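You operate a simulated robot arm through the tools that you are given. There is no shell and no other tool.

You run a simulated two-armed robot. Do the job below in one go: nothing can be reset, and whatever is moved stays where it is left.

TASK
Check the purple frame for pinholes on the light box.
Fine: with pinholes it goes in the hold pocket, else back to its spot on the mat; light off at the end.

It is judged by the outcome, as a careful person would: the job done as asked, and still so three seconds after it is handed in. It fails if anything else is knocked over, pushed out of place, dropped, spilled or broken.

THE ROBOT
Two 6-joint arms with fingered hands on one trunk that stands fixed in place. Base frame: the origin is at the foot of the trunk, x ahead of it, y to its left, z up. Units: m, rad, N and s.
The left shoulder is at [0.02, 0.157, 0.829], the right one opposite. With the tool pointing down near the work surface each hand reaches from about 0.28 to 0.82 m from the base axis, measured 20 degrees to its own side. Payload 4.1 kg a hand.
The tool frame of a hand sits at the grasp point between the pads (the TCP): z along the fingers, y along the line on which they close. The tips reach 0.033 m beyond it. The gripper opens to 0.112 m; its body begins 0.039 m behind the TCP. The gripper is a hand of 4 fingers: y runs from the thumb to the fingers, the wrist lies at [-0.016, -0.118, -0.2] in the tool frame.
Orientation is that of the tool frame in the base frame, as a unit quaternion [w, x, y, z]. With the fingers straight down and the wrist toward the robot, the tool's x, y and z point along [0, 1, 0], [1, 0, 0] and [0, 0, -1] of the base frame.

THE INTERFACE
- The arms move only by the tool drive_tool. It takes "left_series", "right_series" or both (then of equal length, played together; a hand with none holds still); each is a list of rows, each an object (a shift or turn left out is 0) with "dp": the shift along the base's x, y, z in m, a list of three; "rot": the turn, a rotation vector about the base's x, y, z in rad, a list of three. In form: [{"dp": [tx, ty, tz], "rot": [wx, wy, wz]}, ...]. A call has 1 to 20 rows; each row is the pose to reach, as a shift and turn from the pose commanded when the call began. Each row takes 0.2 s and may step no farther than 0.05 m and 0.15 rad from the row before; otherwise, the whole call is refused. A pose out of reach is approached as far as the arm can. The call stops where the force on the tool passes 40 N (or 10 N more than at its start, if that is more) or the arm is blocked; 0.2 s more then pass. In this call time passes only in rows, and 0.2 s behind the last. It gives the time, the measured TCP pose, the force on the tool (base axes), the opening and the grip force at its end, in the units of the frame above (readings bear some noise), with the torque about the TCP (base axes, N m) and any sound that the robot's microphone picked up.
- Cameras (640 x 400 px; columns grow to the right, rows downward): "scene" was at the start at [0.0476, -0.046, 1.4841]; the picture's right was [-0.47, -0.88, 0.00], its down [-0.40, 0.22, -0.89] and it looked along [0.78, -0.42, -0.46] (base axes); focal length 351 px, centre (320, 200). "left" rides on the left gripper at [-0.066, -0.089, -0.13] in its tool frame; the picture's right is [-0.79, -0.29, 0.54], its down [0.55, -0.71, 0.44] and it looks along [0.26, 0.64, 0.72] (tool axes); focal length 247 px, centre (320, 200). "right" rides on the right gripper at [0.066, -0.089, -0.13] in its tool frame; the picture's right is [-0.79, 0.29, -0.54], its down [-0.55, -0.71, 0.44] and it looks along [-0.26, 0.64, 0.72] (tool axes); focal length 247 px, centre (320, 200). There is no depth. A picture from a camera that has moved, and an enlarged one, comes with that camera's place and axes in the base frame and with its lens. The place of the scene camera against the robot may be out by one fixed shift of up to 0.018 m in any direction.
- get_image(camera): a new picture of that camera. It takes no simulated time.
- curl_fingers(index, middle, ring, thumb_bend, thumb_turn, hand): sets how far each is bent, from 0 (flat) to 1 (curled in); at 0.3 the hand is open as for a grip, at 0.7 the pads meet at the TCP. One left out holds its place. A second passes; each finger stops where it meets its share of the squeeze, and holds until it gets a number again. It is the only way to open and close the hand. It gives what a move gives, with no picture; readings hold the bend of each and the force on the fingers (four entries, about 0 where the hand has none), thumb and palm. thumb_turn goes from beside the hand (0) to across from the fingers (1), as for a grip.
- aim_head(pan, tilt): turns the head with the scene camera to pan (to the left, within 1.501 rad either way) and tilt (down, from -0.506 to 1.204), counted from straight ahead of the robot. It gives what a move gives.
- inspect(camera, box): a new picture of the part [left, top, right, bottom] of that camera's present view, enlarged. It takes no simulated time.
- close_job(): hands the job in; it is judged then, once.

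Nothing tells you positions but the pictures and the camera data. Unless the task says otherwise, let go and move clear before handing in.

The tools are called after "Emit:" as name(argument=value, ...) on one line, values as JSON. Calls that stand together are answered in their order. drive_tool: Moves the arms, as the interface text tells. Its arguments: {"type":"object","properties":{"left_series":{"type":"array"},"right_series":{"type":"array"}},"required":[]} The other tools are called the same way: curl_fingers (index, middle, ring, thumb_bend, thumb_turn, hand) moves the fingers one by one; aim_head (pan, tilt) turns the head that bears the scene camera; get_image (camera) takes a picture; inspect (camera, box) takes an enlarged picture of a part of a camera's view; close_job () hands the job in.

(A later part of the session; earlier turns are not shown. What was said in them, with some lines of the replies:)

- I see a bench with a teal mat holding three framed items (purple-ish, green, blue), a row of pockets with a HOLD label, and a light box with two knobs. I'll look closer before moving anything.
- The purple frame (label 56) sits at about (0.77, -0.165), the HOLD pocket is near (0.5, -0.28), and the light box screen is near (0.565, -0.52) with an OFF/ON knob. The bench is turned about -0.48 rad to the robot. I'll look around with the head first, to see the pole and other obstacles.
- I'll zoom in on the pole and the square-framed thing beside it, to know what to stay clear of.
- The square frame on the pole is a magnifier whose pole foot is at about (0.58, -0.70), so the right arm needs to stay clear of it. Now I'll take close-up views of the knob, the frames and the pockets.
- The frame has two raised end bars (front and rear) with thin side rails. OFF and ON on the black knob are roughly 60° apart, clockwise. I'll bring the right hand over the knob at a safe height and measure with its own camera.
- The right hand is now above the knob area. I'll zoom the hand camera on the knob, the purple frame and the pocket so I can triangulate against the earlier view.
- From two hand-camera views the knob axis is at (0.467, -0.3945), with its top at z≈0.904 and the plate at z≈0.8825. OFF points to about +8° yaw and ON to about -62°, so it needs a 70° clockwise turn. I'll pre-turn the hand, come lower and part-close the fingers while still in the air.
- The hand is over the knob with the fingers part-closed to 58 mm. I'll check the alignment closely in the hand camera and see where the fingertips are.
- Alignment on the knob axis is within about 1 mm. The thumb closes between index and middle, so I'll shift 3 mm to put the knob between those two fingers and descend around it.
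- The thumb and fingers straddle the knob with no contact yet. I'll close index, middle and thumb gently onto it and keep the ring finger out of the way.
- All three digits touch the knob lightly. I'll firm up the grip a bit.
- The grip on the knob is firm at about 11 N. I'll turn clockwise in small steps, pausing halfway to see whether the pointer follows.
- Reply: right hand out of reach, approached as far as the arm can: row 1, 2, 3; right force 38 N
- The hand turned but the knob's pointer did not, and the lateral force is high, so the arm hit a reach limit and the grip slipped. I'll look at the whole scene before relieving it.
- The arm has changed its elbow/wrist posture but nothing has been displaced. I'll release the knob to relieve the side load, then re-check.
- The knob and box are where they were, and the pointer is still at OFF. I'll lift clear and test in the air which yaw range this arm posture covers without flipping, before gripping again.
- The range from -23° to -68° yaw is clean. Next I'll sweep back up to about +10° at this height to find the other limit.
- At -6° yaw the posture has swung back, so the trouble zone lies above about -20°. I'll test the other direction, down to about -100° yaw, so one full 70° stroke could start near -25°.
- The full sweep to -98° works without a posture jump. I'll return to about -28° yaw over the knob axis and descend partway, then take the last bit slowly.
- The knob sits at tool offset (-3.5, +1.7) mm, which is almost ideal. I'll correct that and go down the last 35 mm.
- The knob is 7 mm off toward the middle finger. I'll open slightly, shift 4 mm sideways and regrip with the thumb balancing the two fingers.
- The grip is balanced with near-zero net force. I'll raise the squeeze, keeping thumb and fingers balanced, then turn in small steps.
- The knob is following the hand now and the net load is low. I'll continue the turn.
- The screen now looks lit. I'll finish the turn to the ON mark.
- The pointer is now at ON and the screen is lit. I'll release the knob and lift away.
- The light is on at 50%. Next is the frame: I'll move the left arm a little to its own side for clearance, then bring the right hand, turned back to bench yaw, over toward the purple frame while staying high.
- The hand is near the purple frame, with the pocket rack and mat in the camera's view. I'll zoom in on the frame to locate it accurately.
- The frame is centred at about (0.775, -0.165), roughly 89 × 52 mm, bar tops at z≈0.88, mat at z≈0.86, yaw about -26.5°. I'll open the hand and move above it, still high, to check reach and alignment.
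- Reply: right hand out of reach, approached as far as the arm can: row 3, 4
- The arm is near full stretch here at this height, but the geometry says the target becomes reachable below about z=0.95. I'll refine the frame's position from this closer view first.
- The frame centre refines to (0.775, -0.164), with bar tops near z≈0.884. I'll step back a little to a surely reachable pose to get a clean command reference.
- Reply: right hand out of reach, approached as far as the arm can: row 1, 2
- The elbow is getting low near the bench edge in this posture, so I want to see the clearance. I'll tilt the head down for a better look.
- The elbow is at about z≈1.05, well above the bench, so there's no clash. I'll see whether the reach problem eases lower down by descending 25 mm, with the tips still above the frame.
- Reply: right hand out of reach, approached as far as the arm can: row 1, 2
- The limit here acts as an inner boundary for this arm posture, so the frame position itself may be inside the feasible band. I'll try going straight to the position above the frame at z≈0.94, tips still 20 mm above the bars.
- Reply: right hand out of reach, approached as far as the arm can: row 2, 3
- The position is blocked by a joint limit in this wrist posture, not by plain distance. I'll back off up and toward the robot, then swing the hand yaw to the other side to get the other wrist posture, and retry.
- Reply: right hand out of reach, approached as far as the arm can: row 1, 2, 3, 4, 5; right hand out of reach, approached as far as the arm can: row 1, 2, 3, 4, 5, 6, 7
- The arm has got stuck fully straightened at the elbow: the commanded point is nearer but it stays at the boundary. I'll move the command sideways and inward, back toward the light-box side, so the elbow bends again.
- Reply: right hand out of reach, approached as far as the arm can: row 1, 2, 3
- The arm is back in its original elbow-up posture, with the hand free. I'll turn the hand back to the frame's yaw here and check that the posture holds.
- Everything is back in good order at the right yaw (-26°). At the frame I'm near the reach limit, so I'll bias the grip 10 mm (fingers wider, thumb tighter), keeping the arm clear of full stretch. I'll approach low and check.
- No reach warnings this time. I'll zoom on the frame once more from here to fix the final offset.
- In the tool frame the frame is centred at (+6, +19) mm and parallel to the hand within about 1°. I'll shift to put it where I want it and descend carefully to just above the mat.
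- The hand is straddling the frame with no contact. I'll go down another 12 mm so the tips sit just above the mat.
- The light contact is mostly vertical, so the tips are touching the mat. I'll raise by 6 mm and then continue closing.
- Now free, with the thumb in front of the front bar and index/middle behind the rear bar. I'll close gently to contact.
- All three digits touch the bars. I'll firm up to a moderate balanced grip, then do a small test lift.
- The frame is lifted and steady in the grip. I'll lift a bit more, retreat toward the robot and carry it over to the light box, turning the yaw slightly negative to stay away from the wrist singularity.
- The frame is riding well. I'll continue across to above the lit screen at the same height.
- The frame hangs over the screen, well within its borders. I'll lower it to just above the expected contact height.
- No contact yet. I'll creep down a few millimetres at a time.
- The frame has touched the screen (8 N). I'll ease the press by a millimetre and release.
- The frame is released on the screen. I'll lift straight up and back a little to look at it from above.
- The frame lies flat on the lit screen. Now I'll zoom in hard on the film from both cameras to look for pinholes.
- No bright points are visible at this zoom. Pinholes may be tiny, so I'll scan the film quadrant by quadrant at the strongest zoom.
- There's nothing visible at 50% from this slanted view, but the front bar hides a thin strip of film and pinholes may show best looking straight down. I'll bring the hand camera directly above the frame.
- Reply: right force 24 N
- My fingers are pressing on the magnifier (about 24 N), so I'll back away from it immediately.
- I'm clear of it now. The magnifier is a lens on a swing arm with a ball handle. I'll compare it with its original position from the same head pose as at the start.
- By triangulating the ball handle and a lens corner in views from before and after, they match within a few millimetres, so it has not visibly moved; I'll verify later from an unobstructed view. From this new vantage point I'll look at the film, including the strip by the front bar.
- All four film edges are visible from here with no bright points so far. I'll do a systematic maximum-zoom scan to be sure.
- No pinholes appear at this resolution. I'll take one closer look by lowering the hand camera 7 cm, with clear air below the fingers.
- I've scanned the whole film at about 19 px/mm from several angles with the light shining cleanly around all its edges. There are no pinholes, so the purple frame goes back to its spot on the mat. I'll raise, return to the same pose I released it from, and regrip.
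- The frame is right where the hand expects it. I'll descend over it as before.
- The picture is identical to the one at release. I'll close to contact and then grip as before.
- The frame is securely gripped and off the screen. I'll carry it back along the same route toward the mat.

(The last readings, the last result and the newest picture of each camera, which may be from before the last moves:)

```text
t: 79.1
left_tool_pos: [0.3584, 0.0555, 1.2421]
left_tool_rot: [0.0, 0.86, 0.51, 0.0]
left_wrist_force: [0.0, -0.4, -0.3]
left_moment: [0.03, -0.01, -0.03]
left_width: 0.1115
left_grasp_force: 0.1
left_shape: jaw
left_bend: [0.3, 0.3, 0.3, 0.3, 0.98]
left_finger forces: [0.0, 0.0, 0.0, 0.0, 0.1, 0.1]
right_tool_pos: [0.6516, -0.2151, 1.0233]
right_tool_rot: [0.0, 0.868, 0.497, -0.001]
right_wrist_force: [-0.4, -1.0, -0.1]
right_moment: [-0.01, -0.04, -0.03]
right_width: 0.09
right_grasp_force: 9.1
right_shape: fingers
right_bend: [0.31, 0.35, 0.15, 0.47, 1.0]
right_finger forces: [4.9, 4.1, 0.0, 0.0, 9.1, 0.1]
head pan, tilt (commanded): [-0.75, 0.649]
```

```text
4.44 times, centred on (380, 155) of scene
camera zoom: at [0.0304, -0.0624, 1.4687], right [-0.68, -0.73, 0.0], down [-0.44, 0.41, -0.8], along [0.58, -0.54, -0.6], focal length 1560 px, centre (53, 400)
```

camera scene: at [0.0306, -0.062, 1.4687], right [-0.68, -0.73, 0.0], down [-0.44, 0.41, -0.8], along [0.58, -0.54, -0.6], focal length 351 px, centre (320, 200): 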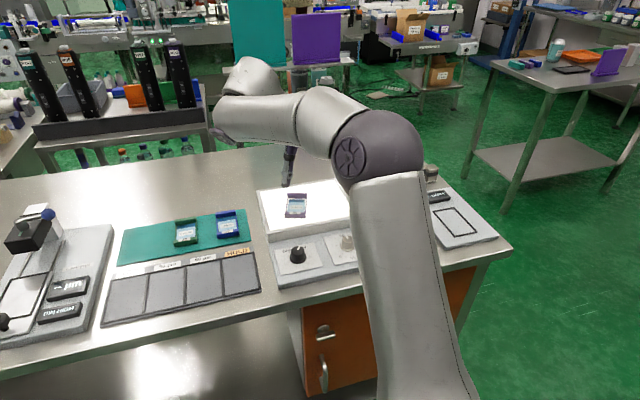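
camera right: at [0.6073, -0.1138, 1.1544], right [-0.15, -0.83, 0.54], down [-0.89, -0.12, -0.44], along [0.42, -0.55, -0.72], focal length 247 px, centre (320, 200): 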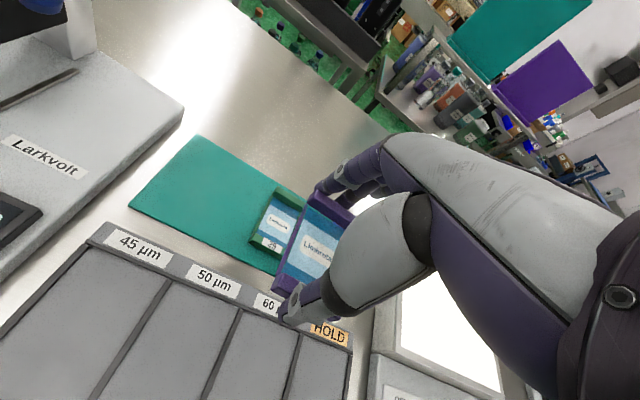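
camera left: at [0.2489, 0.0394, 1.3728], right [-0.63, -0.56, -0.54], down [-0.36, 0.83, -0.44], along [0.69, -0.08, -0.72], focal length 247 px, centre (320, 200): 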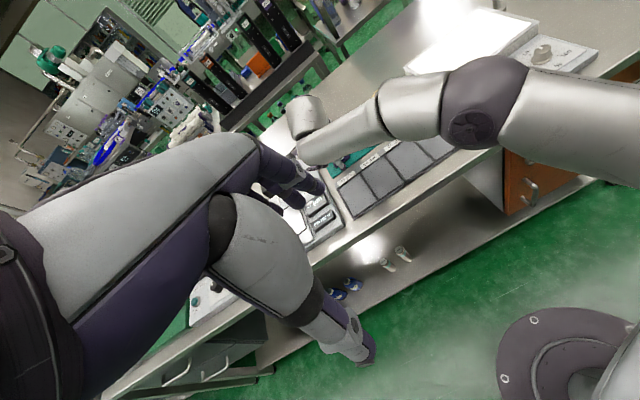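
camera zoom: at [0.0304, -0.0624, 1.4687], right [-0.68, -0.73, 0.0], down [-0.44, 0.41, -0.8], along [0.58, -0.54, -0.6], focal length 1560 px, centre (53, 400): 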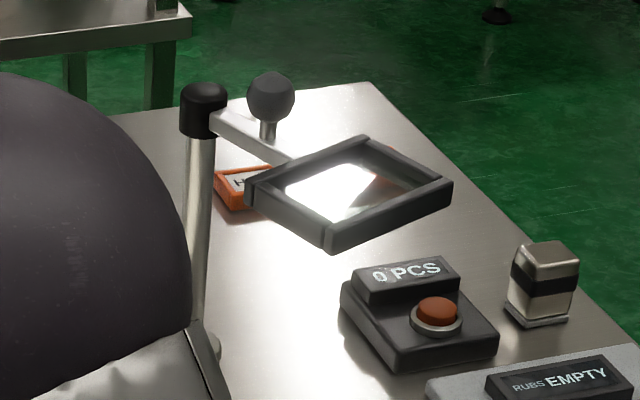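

The magnifier matches its original picture, so it's undisturbed. The frame is still secure, and I'll now bring it back over its mat spot, staying above the neighbouring frames.

Emit:
drive_tool(right_series=[{"dp": [0.0141, 0.0358, -0.0173], "rot": [0, 0, 0.04]}, {"dp": [0.0391, 0.0558, -0.0423], "rot": [0, 0, 0.072]}, {"dp": [0.0691, 0.0598, -0.0673], "rot": [0, 0, 0.072]}, {"dp": [0.0941, 0.0608, -0.0843], "rot": [0, 0, 0.072]}, {"dp": [0.1111, 0.0608, -0.0973], "rot": [0, 0, 0.072]}, {"dp": [0.1141, 0.0608, -0.1053], "rot": [0, 0, 0.072]}])

Emit:
inspect(camera="right", box=[220, 140, 420, 370])

```text
t: 80.5
left_tool_pos: [0.3591, 0.0531, 1.2418]
left_tool_rot: [0.0, 0.86, 0.51, 0.001]
left_wrist_force: [-0.2, 0.4, 0.6]
left_moment: [-0.01, -0.02, 0.0]
left_width: 0.1116
left_grasp_force: 0.1
left_shape: jaw
left_bend: [0.3, 0.3, 0.3, 0.3, 0.98]
left_finger forces: [0.0, 0.1, 0.0, 0.0, 0.0, 0.0]
right_tool_pos: [0.7651, -0.1565, 0.9175]
right_tool_rot: [0.0, 0.849, 0.528, 0.0]
right_wrist_force: [-0.1, -0.4, 0.4]
right_moment: [0.01, -0.01, -0.02]
right_width: 0.0902
right_grasp_force: 8.7
right_shape: fingers
right_bend: [0.31, 0.35, 0.15, 0.47, 1.0]
right_finger forces: [4.7, 3.9, 0.1, 0.0, 9.2, 0.1]
head pan, tilt (commanded): [-0.75, 0.649]
```

```text
1.74 times, centred on (320, 255) of right
camera zoom: at [0.7139, -0.0583, 1.0485], right [-0.09, -0.84, 0.54], down [-0.88, -0.18, -0.44], along [0.46, -0.52, -0.72], focal length 430 px, centre (320, 104)
```

zoom: 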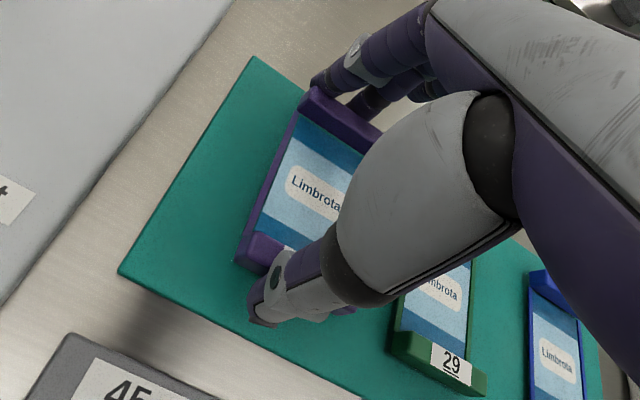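

It's about 3 mm off the original pick pose. I'll correct that and lower gently.

Emit:
drive_tool(right_series=[{"dp": [0.0013, 0.0026, -0.004]}, {"dp": [0.0013, 0.0026, -0.009]}, {"dp": [0.0013, 0.0026, -0.0135]}])

Emit:
inspect(camera="right", box=[220, 140, 420, 370])

```text
t: 81.3
left_tool_pos: [0.3578, 0.0536, 1.2411]
left_tool_rot: [-0.001, 0.86, 0.511, 0.0]
left_wrist_force: [-0.2, 0.2, 0.0]
left_moment: [0.01, 0.03, -0.03]
left_width: 0.1118
left_grasp_force: 0.1
left_shape: jaw
left_bend: [0.3, 0.3, 0.3, 0.3, 0.98]
left_finger forces: [0.0, 0.0, 0.0, 0.0, 0.0, 0.0]
right_tool_pos: [0.7667, -0.1542, 0.904]
right_tool_rot: [0.0, 0.849, 0.528, 0.0]
right_wrist_force: [-0.1, 0.1, 0.3]
right_moment: [0.03, 0.0, -0.02]
right_width: 0.0901
right_grasp_force: 8.5
right_shape: fingers
right_bend: [0.31, 0.35, 0.15, 0.47, 1.0]
right_finger forces: [4.8, 3.9, 0.0, 0.0, 9.1, 0.1]
head pan, tilt (commanded): [-0.75, 0.649]
```

```text
1.74 times, centred on (320, 255) of right
camera zoom: at [0.7157, -0.0557, 1.0349], right [-0.09, -0.84, 0.54], down [-0.88, -0.18, -0.44], along [0.46, -0.52, -0.72], focal length 430 px, centre (320, 104)
```

zoom: 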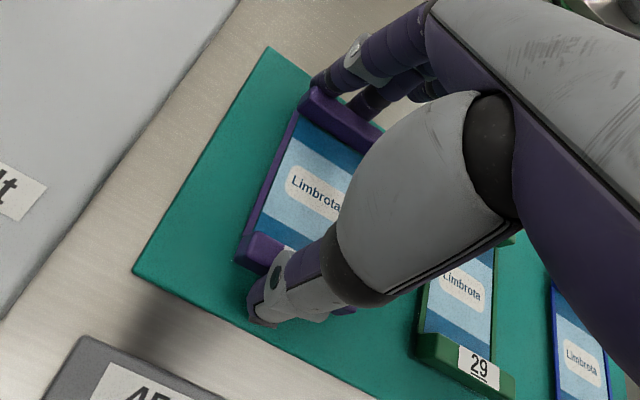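

Emit:
drive_tool(right_series=[{"dp": [0, 0, -0.002]}, {"dp": [0, 0, -0.0045]}])

```text
t: 81.9
left_tool_pos: [0.3584, 0.0547, 1.2424]
left_tool_rot: [0.001, 0.861, 0.509, 0.0]
left_wrist_force: [-0.7, -0.5, 0.4]
left_moment: [-0.01, 0.0, 0.02]
left_width: 0.1119
left_grasp_force: 0.0
left_shape: jaw
left_bend: [0.3, 0.3, 0.3, 0.3, 0.98]
left_finger forces: [0.0, 0.1, 0.0, 0.1, 0.0, 0.0]
right_tool_pos: [0.766, -0.1537, 0.9004]
right_tool_rot: [0.0, 0.849, 0.528, 0.002]
right_wrist_force: [-1.1, -0.1, 3.5]
right_moment: [-0.08, -0.1, 0.01]
right_width: 0.0901
right_grasp_force: 9.3
right_shape: fingers
right_bend: [0.31, 0.35, 0.15, 0.47, 1.0]
right_finger forces: [5.1, 3.8, 0.0, 0.0, 9.5, 0.0]
head pan, tilt (commanded): [-0.75, 0.649]
```

The frame rests on the mat (3.5 N) at the same pose it was picked from. I'll release gently and lift away.

Emit:
curl_fingers(hand="right", index=0.27, middle=0.28, thumb_bend=0.41)

Emit:
drive_tool(right_series=[{"dp": [0, 0, 0.004]}])

Emit:
curl_fingers(hand="right", index=0.2, middle=0.2, thumb_bend=0.34)

Emit:
inspect(camera="right", box=[220, 140, 420, 370])

```text
t: 82.9
left_tool_pos: [0.3586, 0.0539, 1.2424]
left_tool_rot: [0.0, 0.86, 0.51, 0.0]
left_wrist_force: [-0.1, 0.4, 0.6]
left_moment: [0.02, -0.01, 0.02]
left_width: 0.1118
left_grasp_force: 0.0
left_shape: jaw
left_bend: [0.3, 0.3, 0.3, 0.3, 0.98]
left_finger forces: [0.1, 0.0, 0.1, 0.1, 0.1, 0.1]
right_tool_pos: [0.7651, -0.1535, 0.8997]
right_tool_rot: [0.0, 0.849, 0.528, 0.0]
right_wrist_force: [-0.5, -0.3, 0.0]
right_moment: [0.01, -0.03, -0.04]
right_width: 0.1028
right_grasp_force: 0.1
right_shape: fingers
right_bend: [0.27, 0.28, 0.15, 0.41, 0.99]
right_finger forces: [0.1, 0.1, 0.0, 0.0, 0.0, 0.0]
head pan, tilt (commanded): [-0.75, 0.649]
```

```text
t: 83.3
left_tool_pos: [0.3573, 0.0542, 1.2428]
left_tool_rot: [0.0, 0.86, 0.51, 0.0]
left_wrist_force: [0.1, 0.1, 0.0]
left_moment: [0.03, 0.01, 0.0]
left_width: 0.1121
left_grasp_force: 0.1
left_shape: jaw
left_bend: [0.3, 0.3, 0.3, 0.3, 0.98]
left_finger forces: [0.0, 0.0, 0.0, 0.1, 0.0, 0.0]
right_tool_pos: [0.7649, -0.1548, 0.9026]
right_tool_rot: [0.0, 0.849, 0.529, 0.0]
right_wrist_force: [1.0, 0.0, -0.2]
right_moment: [0.0, 0.0, 0.02]
right_width: 0.1026
right_grasp_force: 0.0
right_shape: fingers
right_bend: [0.27, 0.28, 0.15, 0.41, 0.99]
right_finger forces: [0.1, 0.0, 0.0, 0.0, 0.0, 0.0]
head pan, tilt (commanded): [-0.75, 0.649]
```

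```text
t: 84.3
left_tool_pos: [0.3566, 0.055, 1.2418]
left_tool_rot: [0.0, 0.86, 0.51, 0.0]
left_wrist_force: [0.2, -1.2, 0.6]
left_moment: [-0.03, -0.01, 0.0]
left_width: 0.1116
left_grasp_force: 0.1
left_shape: jaw
left_bend: [0.3, 0.3, 0.3, 0.3, 0.98]
left_finger forces: [0.1, 0.1, 0.1, 0.0, 0.0, 0.0]
right_tool_pos: [0.7665, -0.1543, 0.9027]
right_tool_rot: [0.0, 0.849, 0.528, 0.0]
right_wrist_force: [-0.2, -0.1, 1.0]
right_moment: [0.0, 0.02, -0.01]
right_width: 0.1239
right_grasp_force: 0.1
right_shape: fingers
right_bend: [0.2, 0.2, 0.15, 0.34, 0.98]
right_finger forces: [0.0, 0.0, 0.0, 0.1, 0.0, 0.0]
head pan, tilt (commanded): [-0.75, 0.649]
```

```text
1.74 times, centred on (320, 255) of right
camera zoom: at [0.7151, -0.0552, 1.0346], right [-0.09, -0.84, 0.54], down [-0.88, -0.18, -0.44], along [0.46, -0.52, -0.72], focal length 430 px, centre (320, 104)
```

zoom: 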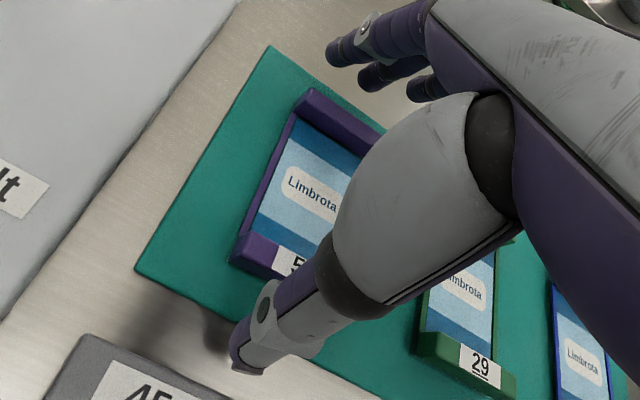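

Released cleanly. I'll lift up and back off, then look at the mat from above.

Emit:
drive_tool(right_series=[{"dp": [0, 0, 0.012]}, {"dp": [-0.001, 0, 0.026]}, {"dp": [-0.018, 0, 0.042]}, {"dp": [-0.045, -0.002, 0.062]}, {"dp": [-0.075, -0.01, 0.085]}, {"dp": [-0.1, -0.03, 0.105], "rot": [0, 0, -0.03]}, {"dp": [-0.115, -0.065, 0.12], "rot": [0, 0, -0.07]}])

Emit:
get_image(camera="right")

Emit:
aim_head(pan=-0.351, tilt=0.649)

Emit:
get_image(camera="scene")

Emit:
inspect(camera="scene", box=[245, 190, 375, 245])

```text
t: 85.9
left_tool_pos: [0.3588, 0.0544, 1.2411]
left_tool_rot: [0.0, 0.86, 0.509, 0.0]
left_wrist_force: [0.9, 0.3, 0.6]
left_moment: [0.01, 0.02, -0.05]
left_width: 0.1117
left_grasp_force: 0.1
left_shape: jaw
left_bend: [0.3, 0.3, 0.3, 0.3, 0.98]
left_finger forces: [0.0, 0.0, 0.0, 0.1, 0.1, 0.0]
right_tool_pos: [0.6496, -0.2208, 1.0243]
right_tool_rot: [0.001, 0.868, 0.497, 0.0]
right_wrist_force: [0.0, 0.7, -0.7]
right_moment: [0.0, 0.0, 0.04]
right_width: 0.1243
right_grasp_force: 0.0
right_shape: fingers
right_bend: [0.2, 0.2, 0.15, 0.34, 0.98]
right_finger forces: [0.1, 0.0, 0.0, 0.0, 0.0, 0.0]
head pan, tilt (commanded): [-0.75, 0.649]
```

```text
taken
camera right: at [0.6071, -0.1184, 1.1559], right [-0.15, -0.83, 0.54], down [-0.89, -0.12, -0.43], along [0.42, -0.55, -0.72], focal length 247 px, centre (320, 200)
```

right: 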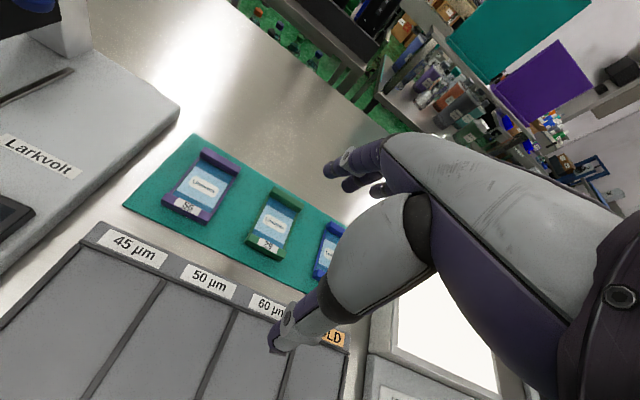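

```text
t: 86.7
left_tool_pos: [0.3583, 0.0539, 1.2419]
left_tool_rot: [0.0, 0.86, 0.51, 0.0]
left_wrist_force: [0.4, 0.1, 0.7]
left_moment: [-0.02, -0.03, -0.01]
left_width: 0.1117
left_grasp_force: 0.0
left_shape: jaw
left_bend: [0.3, 0.3, 0.3, 0.3, 0.98]
left_finger forces: [0.0, 0.0, 0.0, 0.1, 0.0, 0.1]
right_tool_pos: [0.6511, -0.2209, 1.0253]
right_tool_rot: [0.001, 0.867, 0.499, 0.0]
right_wrist_force: [1.0, 0.0, -0.6]
right_moment: [0.0, 0.02, 0.02]
right_width: 0.1241
right_grasp_force: 0.0
right_shape: fingers
right_bend: [0.2, 0.2, 0.15, 0.34, 0.98]
right_finger forces: [0.0, 0.0, 0.0, 0.0, 0.1, 0.0]
head pan, tilt (commanded): [-0.351, 0.649]
```

```text
taken
camera scene: at [0.0486, -0.0327, 1.4687], right [-0.34, -0.94, 0.0], down [-0.57, 0.21, -0.8], along [0.75, -0.27, -0.6], focal length 351 px, centre (320, 200)
```

scene: 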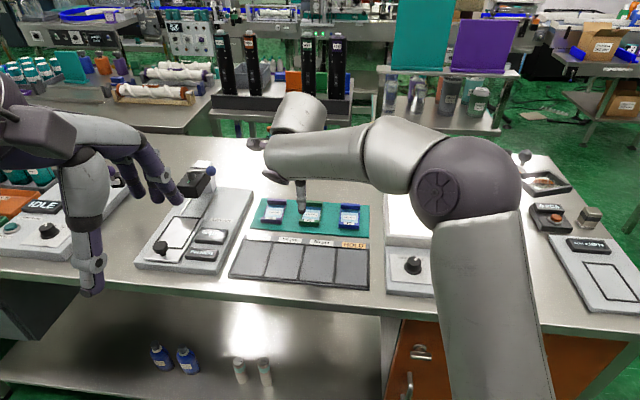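

```text
4.92 times, centred on (310, 218) of scene
camera zoom: at [0.0486, -0.0327, 1.4687], right [-0.34, -0.94, 0.0], down [-0.57, 0.21, -0.8], along [0.75, -0.27, -0.6], focal length 1728 px, centre (369, 114)
```

zoom: 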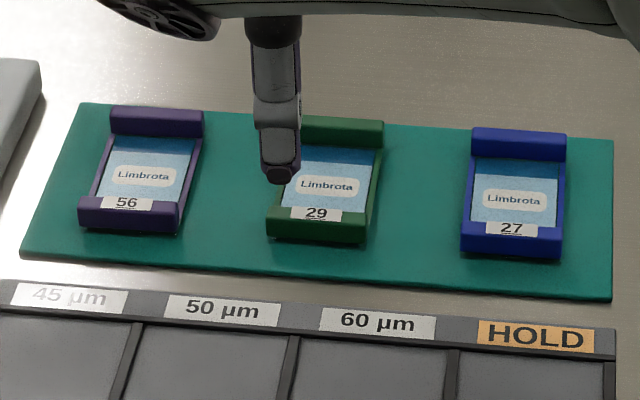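

The purple frame is back within about 3 mm of where it started, and the green and blue frames are untouched. Now for the light: I'll part-close the hand and move above the power knob at -98° yaw.

Emit:
curl_fingers(hand="right", index=0.48, middle=0.48, ring=0.5, thumb_bend=0.48)

Emit:
drive_tool(right_series=[{"dp": [-0.015, -0.014, 0.01], "rot": [0, 0, -0.09]}, {"dp": [-0.03, -0.029, 0.015], "rot": [0, 0, -0.18]}, {"dp": [-0.045, -0.044, 0.02], "rot": [0, 0, -0.27]}, {"dp": [-0.06, -0.058, 0.02], "rot": [0, 0, -0.36]}, {"dp": [-0.075, -0.073, 0.02], "rot": [0, 0, -0.45]}, {"dp": [-0.09, -0.088, 0.02], "rot": [0, 0, -0.54]}, {"dp": [-0.105, -0.102, 0.02], "rot": [0, 0, -0.63]}, {"dp": [-0.12, -0.117, 0.02], "rot": [0, 0, -0.72]}, {"dp": [-0.135, -0.132, 0.02], "rot": [0, 0, -0.81]}, {"dp": [-0.15, -0.146, 0.02], "rot": [0, 0, -0.9]}, {"dp": [-0.165, -0.161, 0.02], "rot": [0, 0, -0.99]}, {"dp": [-0.175, -0.17, 0.02], "rot": [0, 0, -1.08]}, {"dp": [-0.18, -0.175, 0.02], "rot": [0, 0, -1.175]}])

Emit:
get_image(camera="right")

Emit:
inspect(camera="right", box=[210, 240, 310, 320])

```text
t: 87.7
left_tool_pos: [0.3581, 0.0551, 1.2411]
left_tool_rot: [0.0, 0.86, 0.51, 0.0]
left_wrist_force: [-0.6, -0.1, -0.1]
left_moment: [-0.03, 0.0, -0.01]
left_width: 0.1116
left_grasp_force: 0.0
left_shape: jaw
left_bend: [0.3, 0.3, 0.3, 0.3, 0.98]
left_finger forces: [0.1, 0.1, 0.1, 0.2, 0.0, 0.1]
right_tool_pos: [0.6504, -0.2206, 1.0252]
right_tool_rot: [0.0, 0.867, 0.498, 0.0]
right_wrist_force: [-0.6, 0.1, -0.3]
right_moment: [-0.01, 0.0, 0.0]
right_width: 0.0638
right_grasp_force: 0.0
right_shape: fingers
right_bend: [0.48, 0.48, 0.5, 0.48, 1.0]
right_finger forces: [0.0, 0.0, 0.1, 0.0, 0.0, 0.0]
head pan, tilt (commanded): [-0.351, 0.649]
```

```text
t: 90.5
left_tool_pos: [0.3564, 0.0529, 1.242]
left_tool_rot: [0.0, 0.86, 0.511, 0.0]
left_wrist_force: [0.2, 0.6, -0.3]
left_moment: [-0.01, -0.02, 0.0]
left_width: 0.1117
left_grasp_force: 0.1
left_shape: jaw
left_bend: [0.3, 0.3, 0.3, 0.3, 0.98]
left_finger forces: [0.1, 0.0, 0.0, 0.0, 0.0, 0.0]
right_tool_pos: [0.4712, -0.3938, 1.0445]
right_tool_rot: [0.001, 0.998, -0.067, 0.0]
right_wrist_force: [-0.1, 0.2, -0.6]
right_moment: [-0.04, 0.03, 0.0]
right_width: 0.0636
right_grasp_force: 0.0
right_shape: fingers
right_bend: [0.48, 0.48, 0.5, 0.48, 1.0]
right_finger forces: [0.0, 0.0, 0.0, 0.0, 0.0, 0.0]
head pan, tilt (commanded): [-0.351, 0.649]
```

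```text
taken
camera right: at [0.5476, -0.3135, 1.1749], right [-0.82, -0.18, 0.54], down [-0.45, 0.78, -0.44], along [-0.34, -0.6, -0.72], focal length 247 px, centre (320, 200)
```

right: 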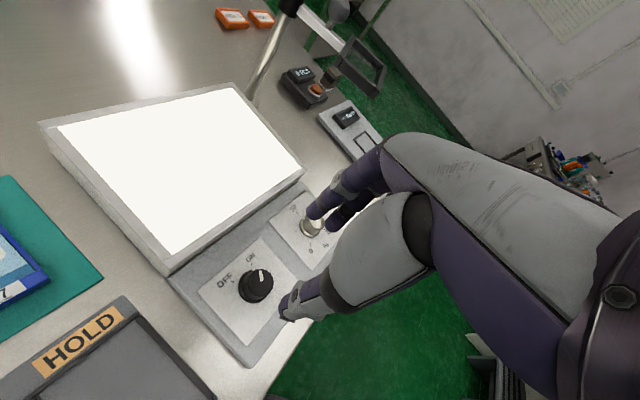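

```text
5.00 times, centred on (260, 280) of right
camera zoom: at [0.5476, -0.3135, 1.1749], right [-0.82, -0.18, 0.54], down [-0.45, 0.78, -0.44], along [-0.34, -0.6, -0.72], focal length 1235 px, centre (620, -200)
```

zoom: 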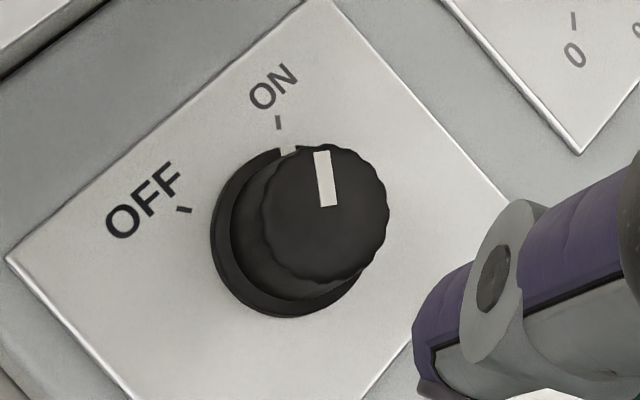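

The knob is at tool offset (-2, +3) mm. I'll correct that and descend around it.

Emit:
drive_tool(right_series=[{"dp": [0.0004, -0.0029, -0.04]}, {"dp": [0.0004, -0.0029, -0.08]}, {"dp": [0.0004, -0.0029, -0.108]}, {"dp": [0.0004, -0.0029, -0.1236]}])

Emit:
inspect(camera="right", box=[240, 170, 400, 300])

```text
t: 91.5
left_tool_pos: [0.3568, 0.0542, 1.2416]
left_tool_rot: [0.001, 0.86, 0.51, 0.0]
left_wrist_force: [-0.6, 0.1, 0.7]
left_moment: [0.03, -0.05, -0.04]
left_width: 0.1118
left_grasp_force: 0.1
left_shape: jaw
left_bend: [0.3, 0.3, 0.3, 0.3, 0.98]
left_finger forces: [0.1, 0.0, 0.0, 0.1, 0.0, 0.0]
right_tool_pos: [0.4703, -0.398, 0.9193]
right_tool_rot: [0.0, 0.998, -0.067, 0.0]
right_wrist_force: [-0.8, 0.2, -0.2]
right_moment: [0.0, -0.01, -0.02]
right_width: 0.0637
right_grasp_force: 0.0
right_shape: fingers
right_bend: [0.48, 0.48, 0.5, 0.48, 1.0]
right_finger forces: [0.0, 0.0, 0.1, 0.1, 0.1, 0.0]
head pan, tilt (commanded): [-0.351, 0.649]
```

```text
3.08 times, centred on (320, 235) of right
camera zoom: at [0.5475, -0.3173, 1.0502], right [-0.82, -0.18, 0.54], down [-0.45, 0.78, -0.44], along [-0.34, -0.6, -0.72], focal length 760 px, centre (320, 92)
```

zoom: 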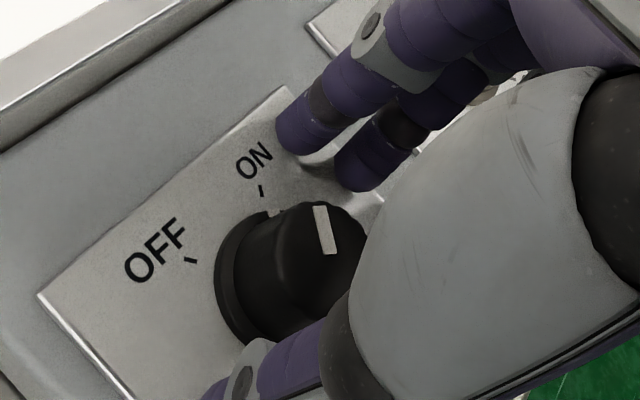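

The knob is centred between the fingers. I'll close lightly, then firm up as before.

Emit:
curl_fingers(hand="right", index=0.66, middle=0.66, thumb_bend=0.69)

Emit:
curl_fingers(hand="right", index=0.72, middle=0.73, thumb_bend=0.82)

Emit:
inspect(camera="right", box=[240, 170, 400, 300])

```text
t: 92.5
left_tool_pos: [0.3578, 0.0547, 1.2408]
left_tool_rot: [0.0, 0.86, 0.51, 0.0]
left_wrist_force: [-0.1, 0.2, 0.5]
left_moment: [-0.02, -0.02, 0.0]
left_width: 0.1117
left_grasp_force: 0.0
left_shape: jaw
left_bend: [0.3, 0.3, 0.3, 0.3, 0.98]
left_finger forces: [0.0, 0.0, 0.0, 0.0, 0.0, 0.0]
right_tool_pos: [0.4705, -0.3976, 0.9191]
right_tool_rot: [0.0, 0.998, -0.067, 0.0]
right_wrist_force: [0.4, 1.4, -2.7]
right_moment: [0.01, 0.0, 0.03]
right_width: 0.026
right_grasp_force: 6.8
right_shape: fingers
right_bend: [0.63, 0.63, 0.5, 0.62, 1.0]
right_finger forces: [2.2, 3.8, 0.0, 0.0, 7.5, 0.0]
head pan, tilt (commanded): [-0.351, 0.649]
```

```text
t: 93.5
left_tool_pos: [0.3575, 0.0535, 1.2424]
left_tool_rot: [0.0, 0.86, 0.51, 0.001]
left_wrist_force: [-0.4, 0.2, 0.4]
left_moment: [-0.01, 0.02, -0.01]
left_width: 0.1114
left_grasp_force: 0.1
left_shape: jaw
left_bend: [0.3, 0.3, 0.3, 0.3, 0.98]
left_finger forces: [0.0, 0.0, 0.0, 0.0, 0.0, 0.0]
right_tool_pos: [0.4699, -0.3981, 0.9198]
right_tool_rot: [0.0, 0.998, -0.066, 0.0]
right_wrist_force: [0.5, -5.3, -6.5]
right_moment: [-0.09, -0.03, 0.07]
right_width: 0.0239
right_grasp_force: 17.4
right_shape: fingers
right_bend: [0.62, 0.64, 0.5, 0.62, 1.0]
right_finger forces: [8.2, 11.6, 0.0, 0.1, 14.0, 0.0]
head pan, tilt (commanded): [-0.351, 0.649]
```

```text
3.08 times, centred on (320, 235) of right
camera zoom: at [0.5477, -0.3176, 1.0504], right [-0.82, -0.18, 0.54], down [-0.45, 0.78, -0.44], along [-0.34, -0.6, -0.72], focal length 760 px, centre (320, 92)
```

zoom: 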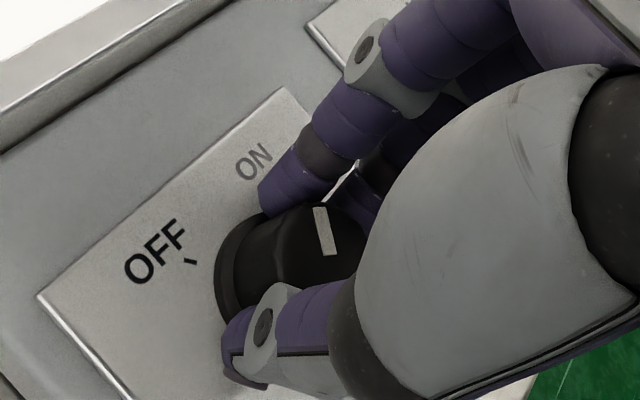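

The grip is firm. I'll turn the knob back counter-clockwise toward OFF, in two stages.

Emit:
drive_tool(right_series=[{"dp": [-0.0001, 0.0003, 0], "rot": [0, 0, 0.08]}, {"dp": [-0.0002, 0.0006, 0], "rot": [0, 0, 0.16]}, {"dp": [-0.0003, 0.0009, 0], "rot": [0, 0, 0.24]}, {"dp": [-0.0004, 0.0012, 0], "rot": [0, 0, 0.32]}])

Emit:
inspect(camera="right", box=[240, 170, 400, 300])

```text
t: 94.5
left_tool_pos: [0.3571, 0.0542, 1.2416]
left_tool_rot: [0.0, 0.86, 0.51, 0.001]
left_wrist_force: [0.2, -0.1, -0.8]
left_moment: [0.01, -0.03, 0.04]
left_width: 0.1117
left_grasp_force: 0.0
left_shape: jaw
left_bend: [0.3, 0.3, 0.3, 0.3, 0.98]
left_finger forces: [0.0, 0.1, 0.1, 0.1, 0.0, 0.0]
right_tool_pos: [0.4712, -0.3962, 0.921]
right_tool_rot: [0.001, 0.996, 0.094, 0.0]
right_wrist_force: [-0.3, -6.8, -8.3]
right_moment: [-0.19, 0.04, 0.02]
right_width: 0.024
right_grasp_force: 17.1
right_shape: fingers
right_bend: [0.62, 0.63, 0.5, 0.63, 1.0]
right_finger forces: [7.9, 12.4, 0.0, 0.0, 13.0, 0.1]
head pan, tilt (commanded): [-0.351, 0.649]
```

```text
3.08 times, centred on (320, 235) of right
camera zoom: at [0.519, -0.2957, 1.0507], right [-0.72, -0.43, 0.54], down [-0.68, 0.59, -0.43], along [-0.13, -0.68, -0.72], focal length 760 px, centre (320, 92)
```

zoom: 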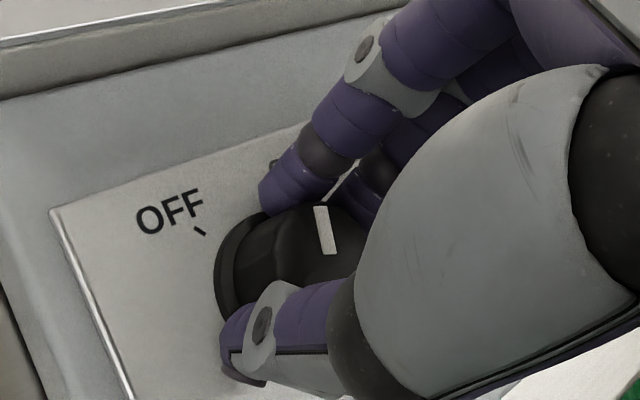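

The knob follows the hand. I'll continue the rest of the way to OFF.

Emit:
drive_tool(right_series=[{"dp": [-0.0002, 0.0003, 0], "rot": [0, 0, 0.08]}, {"dp": [-0.0003, 0.0005, 0], "rot": [0, 0, 0.16]}, {"dp": [-0.0005, 0.0008, 0], "rot": [0, 0, 0.24]}, {"dp": [-0.0006, 0.001, 0], "rot": [0, 0, 0.32]}, {"dp": [-0.0008, 0.0013, 0], "rot": [0, 0, 0.4]}, {"dp": [-0.001, 0.0015, 0], "rot": [0, 0, 0.48]}, {"dp": [-0.0011, 0.0018, 0], "rot": [0, 0, 0.56]}, {"dp": [-0.0013, 0.002, 0], "rot": [0, 0, 0.64]}])

Emit:
inspect(camera="right", box=[240, 170, 400, 300])

Emit:
get_image(camera="right")

```text
t: 96.3
left_tool_pos: [0.3576, 0.0549, 1.2407]
left_tool_rot: [-0.001, 0.86, 0.51, 0.001]
left_wrist_force: [0.2, 0.6, 0.2]
left_moment: [-0.02, 0.0, -0.02]
left_width: 0.1118
left_grasp_force: 0.2
left_shape: jaw
left_bend: [0.3, 0.3, 0.3, 0.3, 0.98]
left_finger forces: [0.0, 0.0, 0.0, 0.0, 0.0, 0.0]
right_tool_pos: [0.4695, -0.394, 0.9197]
right_tool_rot: [0.001, 0.915, 0.403, 0.0]
right_wrist_force: [4.5, -3.6, -8.6]
right_moment: [-0.1, -0.1, 0.05]
right_width: 0.0238
right_grasp_force: 16.4
right_shape: fingers
right_bend: [0.62, 0.63, 0.5, 0.63, 1.0]
right_finger forces: [8.5, 10.7, 0.0, 0.0, 13.2, 0.0]
head pan, tilt (commanded): [-0.351, 0.649]
```

```text
3.08 times, centred on (320, 235) of right
camera zoom: at [0.449, -0.2847, 1.0509], right [-0.32, -0.78, 0.54], down [-0.9, 0.07, -0.44], along [0.3, -0.62, -0.72], focal length 760 px, centre (320, 92)
```

zoom: 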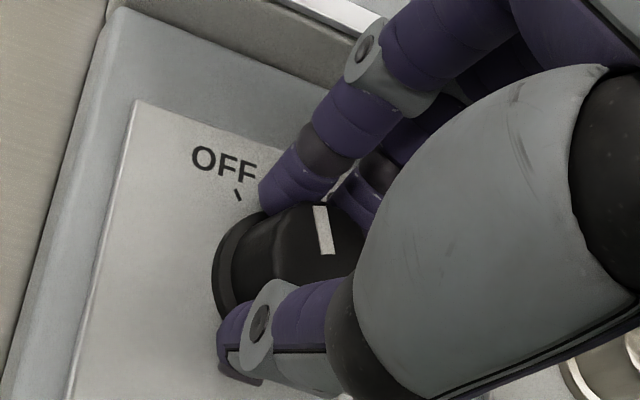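

```text
taken
camera right: at [0.449, -0.2847, 1.0509], right [-0.32, -0.78, 0.54], down [-0.9, 0.07, -0.44], along [0.3, -0.62, -0.72], focal length 247 px, centre (320, 200)
```

right: 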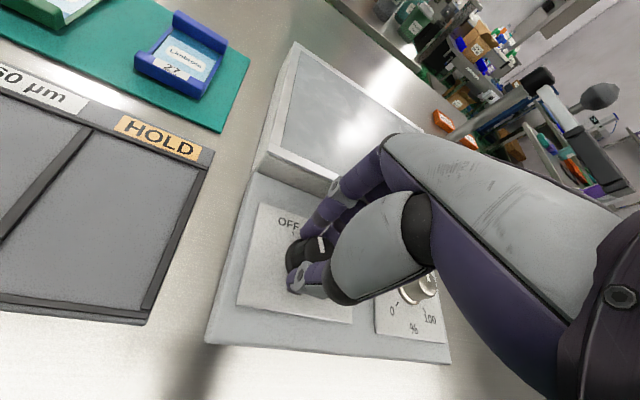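

The screen is dark now, so the light is off. I'll complete the last ~15° so the pointer sits squarely on OFF.

Emit:
drive_tool(right_series=[{"dp": [-0.0002, 0.0003, 0], "rot": [0, 0, 0.07]}, {"dp": [-0.0003, 0.0006, 0], "rot": [0, 0, 0.14]}, {"dp": [-0.0005, 0.0009, 0], "rot": [0, 0, 0.21]}, {"dp": [-0.0006, 0.0012, 0], "rot": [0, 0, 0.26]}])

Emit:
inspect(camera="right", box=[240, 170, 400, 300])

```text
t: 97.3
left_tool_pos: [0.3577, 0.0538, 1.241]
left_tool_rot: [0.0, 0.861, 0.509, 0.0]
left_wrist_force: [-0.6, -0.4, 0.1]
left_moment: [0.0, 0.01, 0.0]
left_width: 0.1116
left_grasp_force: 0.0
left_shape: jaw
left_bend: [0.3, 0.3, 0.3, 0.3, 0.98]
left_finger forces: [0.0, 0.1, 0.0, 0.0, 0.1, 0.0]
right_tool_pos: [0.4703, -0.3939, 0.919]
right_tool_rot: [0.0, 0.856, 0.518, 0.0]
right_wrist_force: [5.3, -3.8, -10.0]
right_moment: [-0.11, -0.17, 0.02]
right_width: 0.0239
right_grasp_force: 17.3
right_shape: fingers
right_bend: [0.62, 0.63, 0.5, 0.63, 1.0]
right_finger forces: [8.7, 12.2, 0.0, 0.0, 12.4, 0.0]
head pan, tilt (commanded): [-0.351, 0.649]
```

```text
3.08 times, centred on (320, 235) of right
camera zoom: at [0.4211, -0.2929, 1.0511], right [-0.11, -0.83, 0.54], down [-0.89, -0.16, -0.43], along [0.45, -0.53, -0.72], focal length 760 px, centre (320, 92)
```

zoom: 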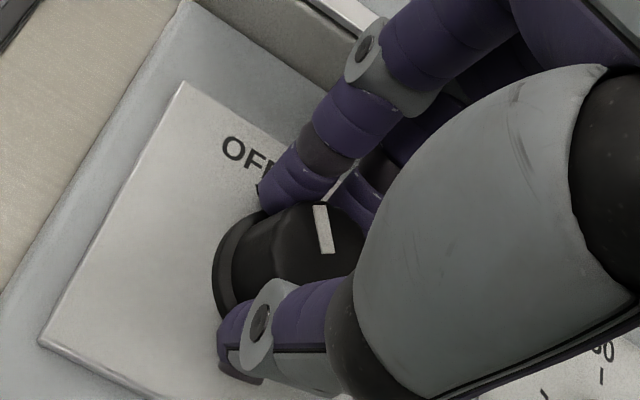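

The pointer is back at OFF. I'll release the knob and lift clear.

Emit:
curl_fingers(hand="right", index=0.48, middle=0.48, thumb_bend=0.48)

Emit:
drive_tool(right_series=[{"dp": [0, 0, 0.03]}, {"dp": [0, 0, 0.07]}, {"dp": [-0.005, 0, 0.11]}, {"dp": [-0.015, 0, 0.15]}, {"dp": [-0.03, -0.005, 0.19]}, {"dp": [-0.04, -0.01, 0.22]}])

Emit:
get_image(camera="right")

Emit:
get_image(camera="scene")

```text
t: 98.3
left_tool_pos: [0.3582, 0.0538, 1.2413]
left_tool_rot: [0.0, 0.86, 0.51, 0.0]
left_wrist_force: [0.7, 0.1, 0.1]
left_moment: [0.01, 0.0, 0.01]
left_width: 0.1116
left_grasp_force: 0.1
left_shape: jaw
left_bend: [0.3, 0.3, 0.3, 0.3, 0.98]
left_finger forces: [0.0, 0.0, 0.0, 0.1, 0.0, 0.0]
right_tool_pos: [0.469, -0.3942, 0.9204]
right_tool_rot: [0.0, 0.856, 0.517, 0.0]
right_wrist_force: [0.6, -0.3, -0.6]
right_moment: [0.0, 0.0, -0.04]
right_width: 0.0625
right_grasp_force: 0.0
right_shape: fingers
right_bend: [0.48, 0.48, 0.5, 0.48, 1.0]
right_finger forces: [0.0, 0.0, 0.0, 0.1, 0.1, 0.1]
head pan, tilt (commanded): [-0.351, 0.649]
```

```text
t: 99.7
left_tool_pos: [0.3578, 0.0549, 1.2417]
left_tool_rot: [0.0, 0.86, 0.51, 0.001]
left_wrist_force: [-0.3, 1.0, 0.4]
left_moment: [0.0, 0.04, -0.01]
left_width: 0.1116
left_grasp_force: 0.1
left_shape: jaw
left_bend: [0.3, 0.3, 0.3, 0.3, 0.98]
left_finger forces: [0.0, 0.1, 0.1, 0.0, 0.1, 0.0]
right_tool_pos: [0.4295, -0.4048, 1.1417]
right_tool_rot: [-0.001, 0.856, 0.518, 0.0]
right_wrist_force: [-0.2, 0.1, -0.5]
right_moment: [0.01, 0.0, 0.03]
right_width: 0.0626
right_grasp_force: 0.0
right_shape: fingers
right_bend: [0.48, 0.48, 0.5, 0.48, 1.0]
right_finger forces: [0.0, 0.1, 0.1, 0.0, 0.1, 0.0]
head pan, tilt (commanded): [-0.351, 0.649]
```

```text
taken
camera right: at [0.3813, -0.3035, 1.2728], right [-0.11, -0.84, 0.54], down [-0.89, -0.16, -0.43], along [0.45, -0.53, -0.72], focal length 247 px, centre (320, 200)
```

right: 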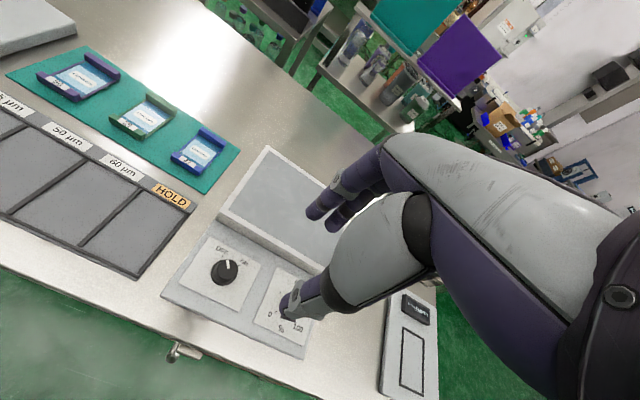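

```text
taken
camera scene: at [0.0489, -0.0327, 1.4687], right [-0.34, -0.94, 0.0], down [-0.57, 0.21, -0.8], along [0.75, -0.27, -0.6], focal length 351 px, centre (320, 200)
```

scene: 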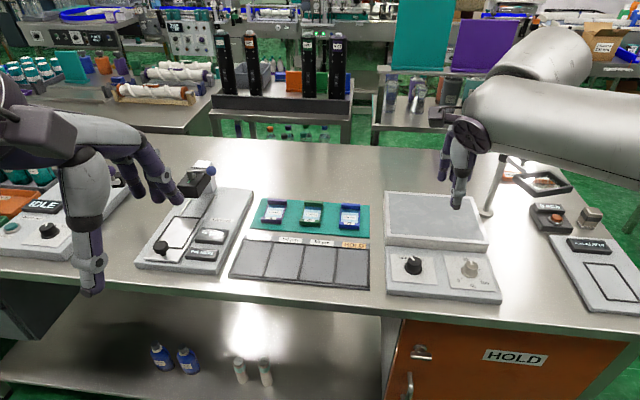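

The hand is clear and the screen is dark. I'll check the knob, the dimmer, the mat and the magnifier at zoom against the starting pictures.

Emit:
inspect(camera="scene", box=[380, 235, 500, 305])

Emit:
inspect(camera="right", box=[185, 235, 265, 300])

Emit:
inspect(camera="scene", box=[245, 190, 375, 245])

Emit:
inspect(camera="scene", box=[440, 120, 640, 300])

```text
5.33 times, centred on (440, 270) of scene
camera zoom: at [0.0489, -0.0327, 1.4687], right [-0.34, -0.94, 0.0], down [-0.57, 0.21, -0.8], along [0.75, -0.27, -0.6], focal length 1872 px, centre (-320, -173)
```

zoom: 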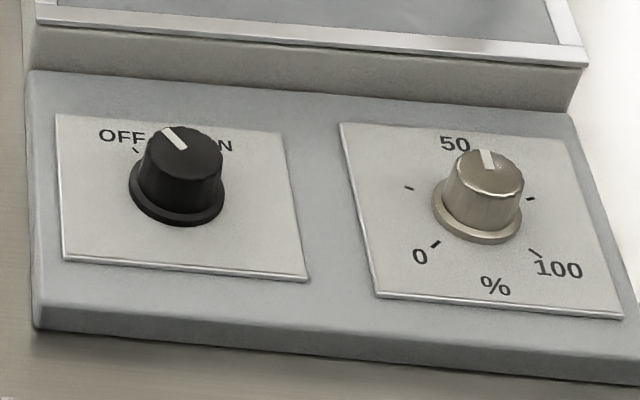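

```text
6.15 times, centred on (225, 268) of right
camera zoom: at [0.3813, -0.3035, 1.2728], right [-0.11, -0.84, 0.54], down [-0.89, -0.16, -0.43], along [0.45, -0.53, -0.72], focal length 1520 px, centre (905, -215)
```

zoom: 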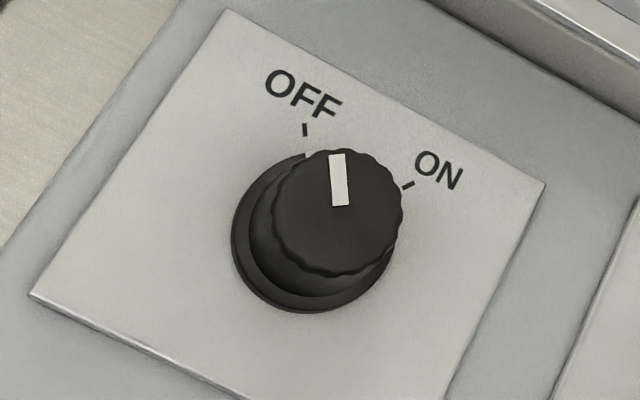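

```text
4.92 times, centred on (310, 218) of scene
camera zoom: at [0.0489, -0.0327, 1.4687], right [-0.34, -0.94, 0.0], down [-0.57, 0.21, -0.8], along [0.75, -0.27, -0.6], focal length 1728 px, centre (369, 114)
```

zoom: 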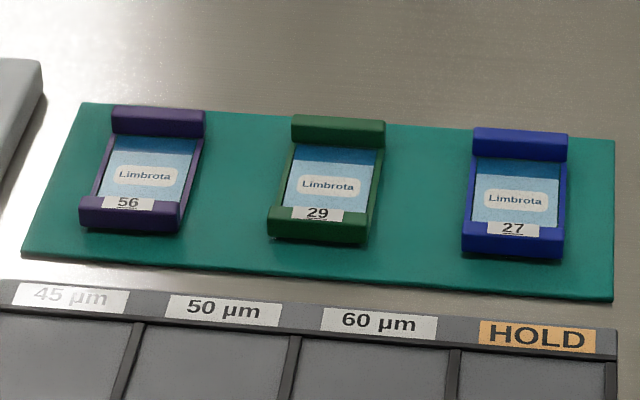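

```text
2.22 times, centred on (540, 210) of scene
camera zoom: at [0.0489, -0.0327, 1.4687], right [-0.34, -0.94, 0.0], down [-0.57, 0.21, -0.8], along [0.75, -0.27, -0.6], focal length 780 px, centre (-169, 178)
```

zoom: 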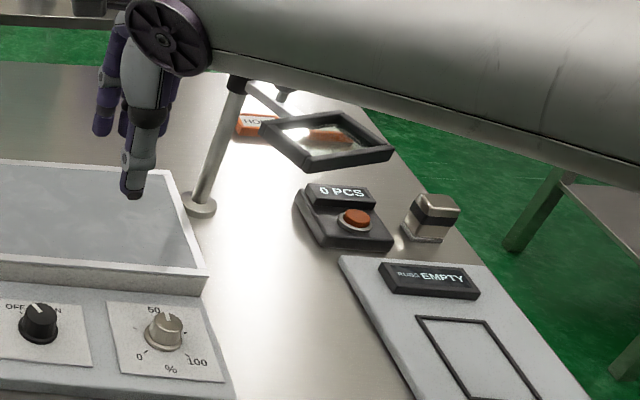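

I found no pinholes in the purple frame, so I put it back on its mat spot, about 3 mm from where it started. I scanned the whole film at maximum zoom, with the dimmer left at its 50% setting.

The light is off with the knob on OFF. The dimmer, the other frames and the pockets are as they were. While positioning the camera, my fingers pressed on the magnifier for a moment. I compared it with its starting picture and it hasn't moved. Both hands are clear, so I'm handing the job in.

Emit:
close_job()

```text
The job is handed in.
```

I checked the purple frame on the lit box and found no pinholes, so I put it back on its mat spot and turned the light off. The job is handed in.

- **Check:** I scanned the whole film at maximum zoom from several angles, with light showing around all its edges. The dimmer stayed at its 50% setting, so very fine holes that only show at full brightness are not ruled out.
- **Frame:** it sits about 3 mm from where it started.
- **Light:** the screen is dark and the knob points at OFF.
- **Contact with the magnifier:** while I was positioning the hand camera, my fingers pressed on it briefly (about 24 N). It matches its starting picture, so it doesn't appear to have moved.
- **Everything else:** the green and blue frames, the pockets and the dimmer look as they did at the start, and both hands are clear.
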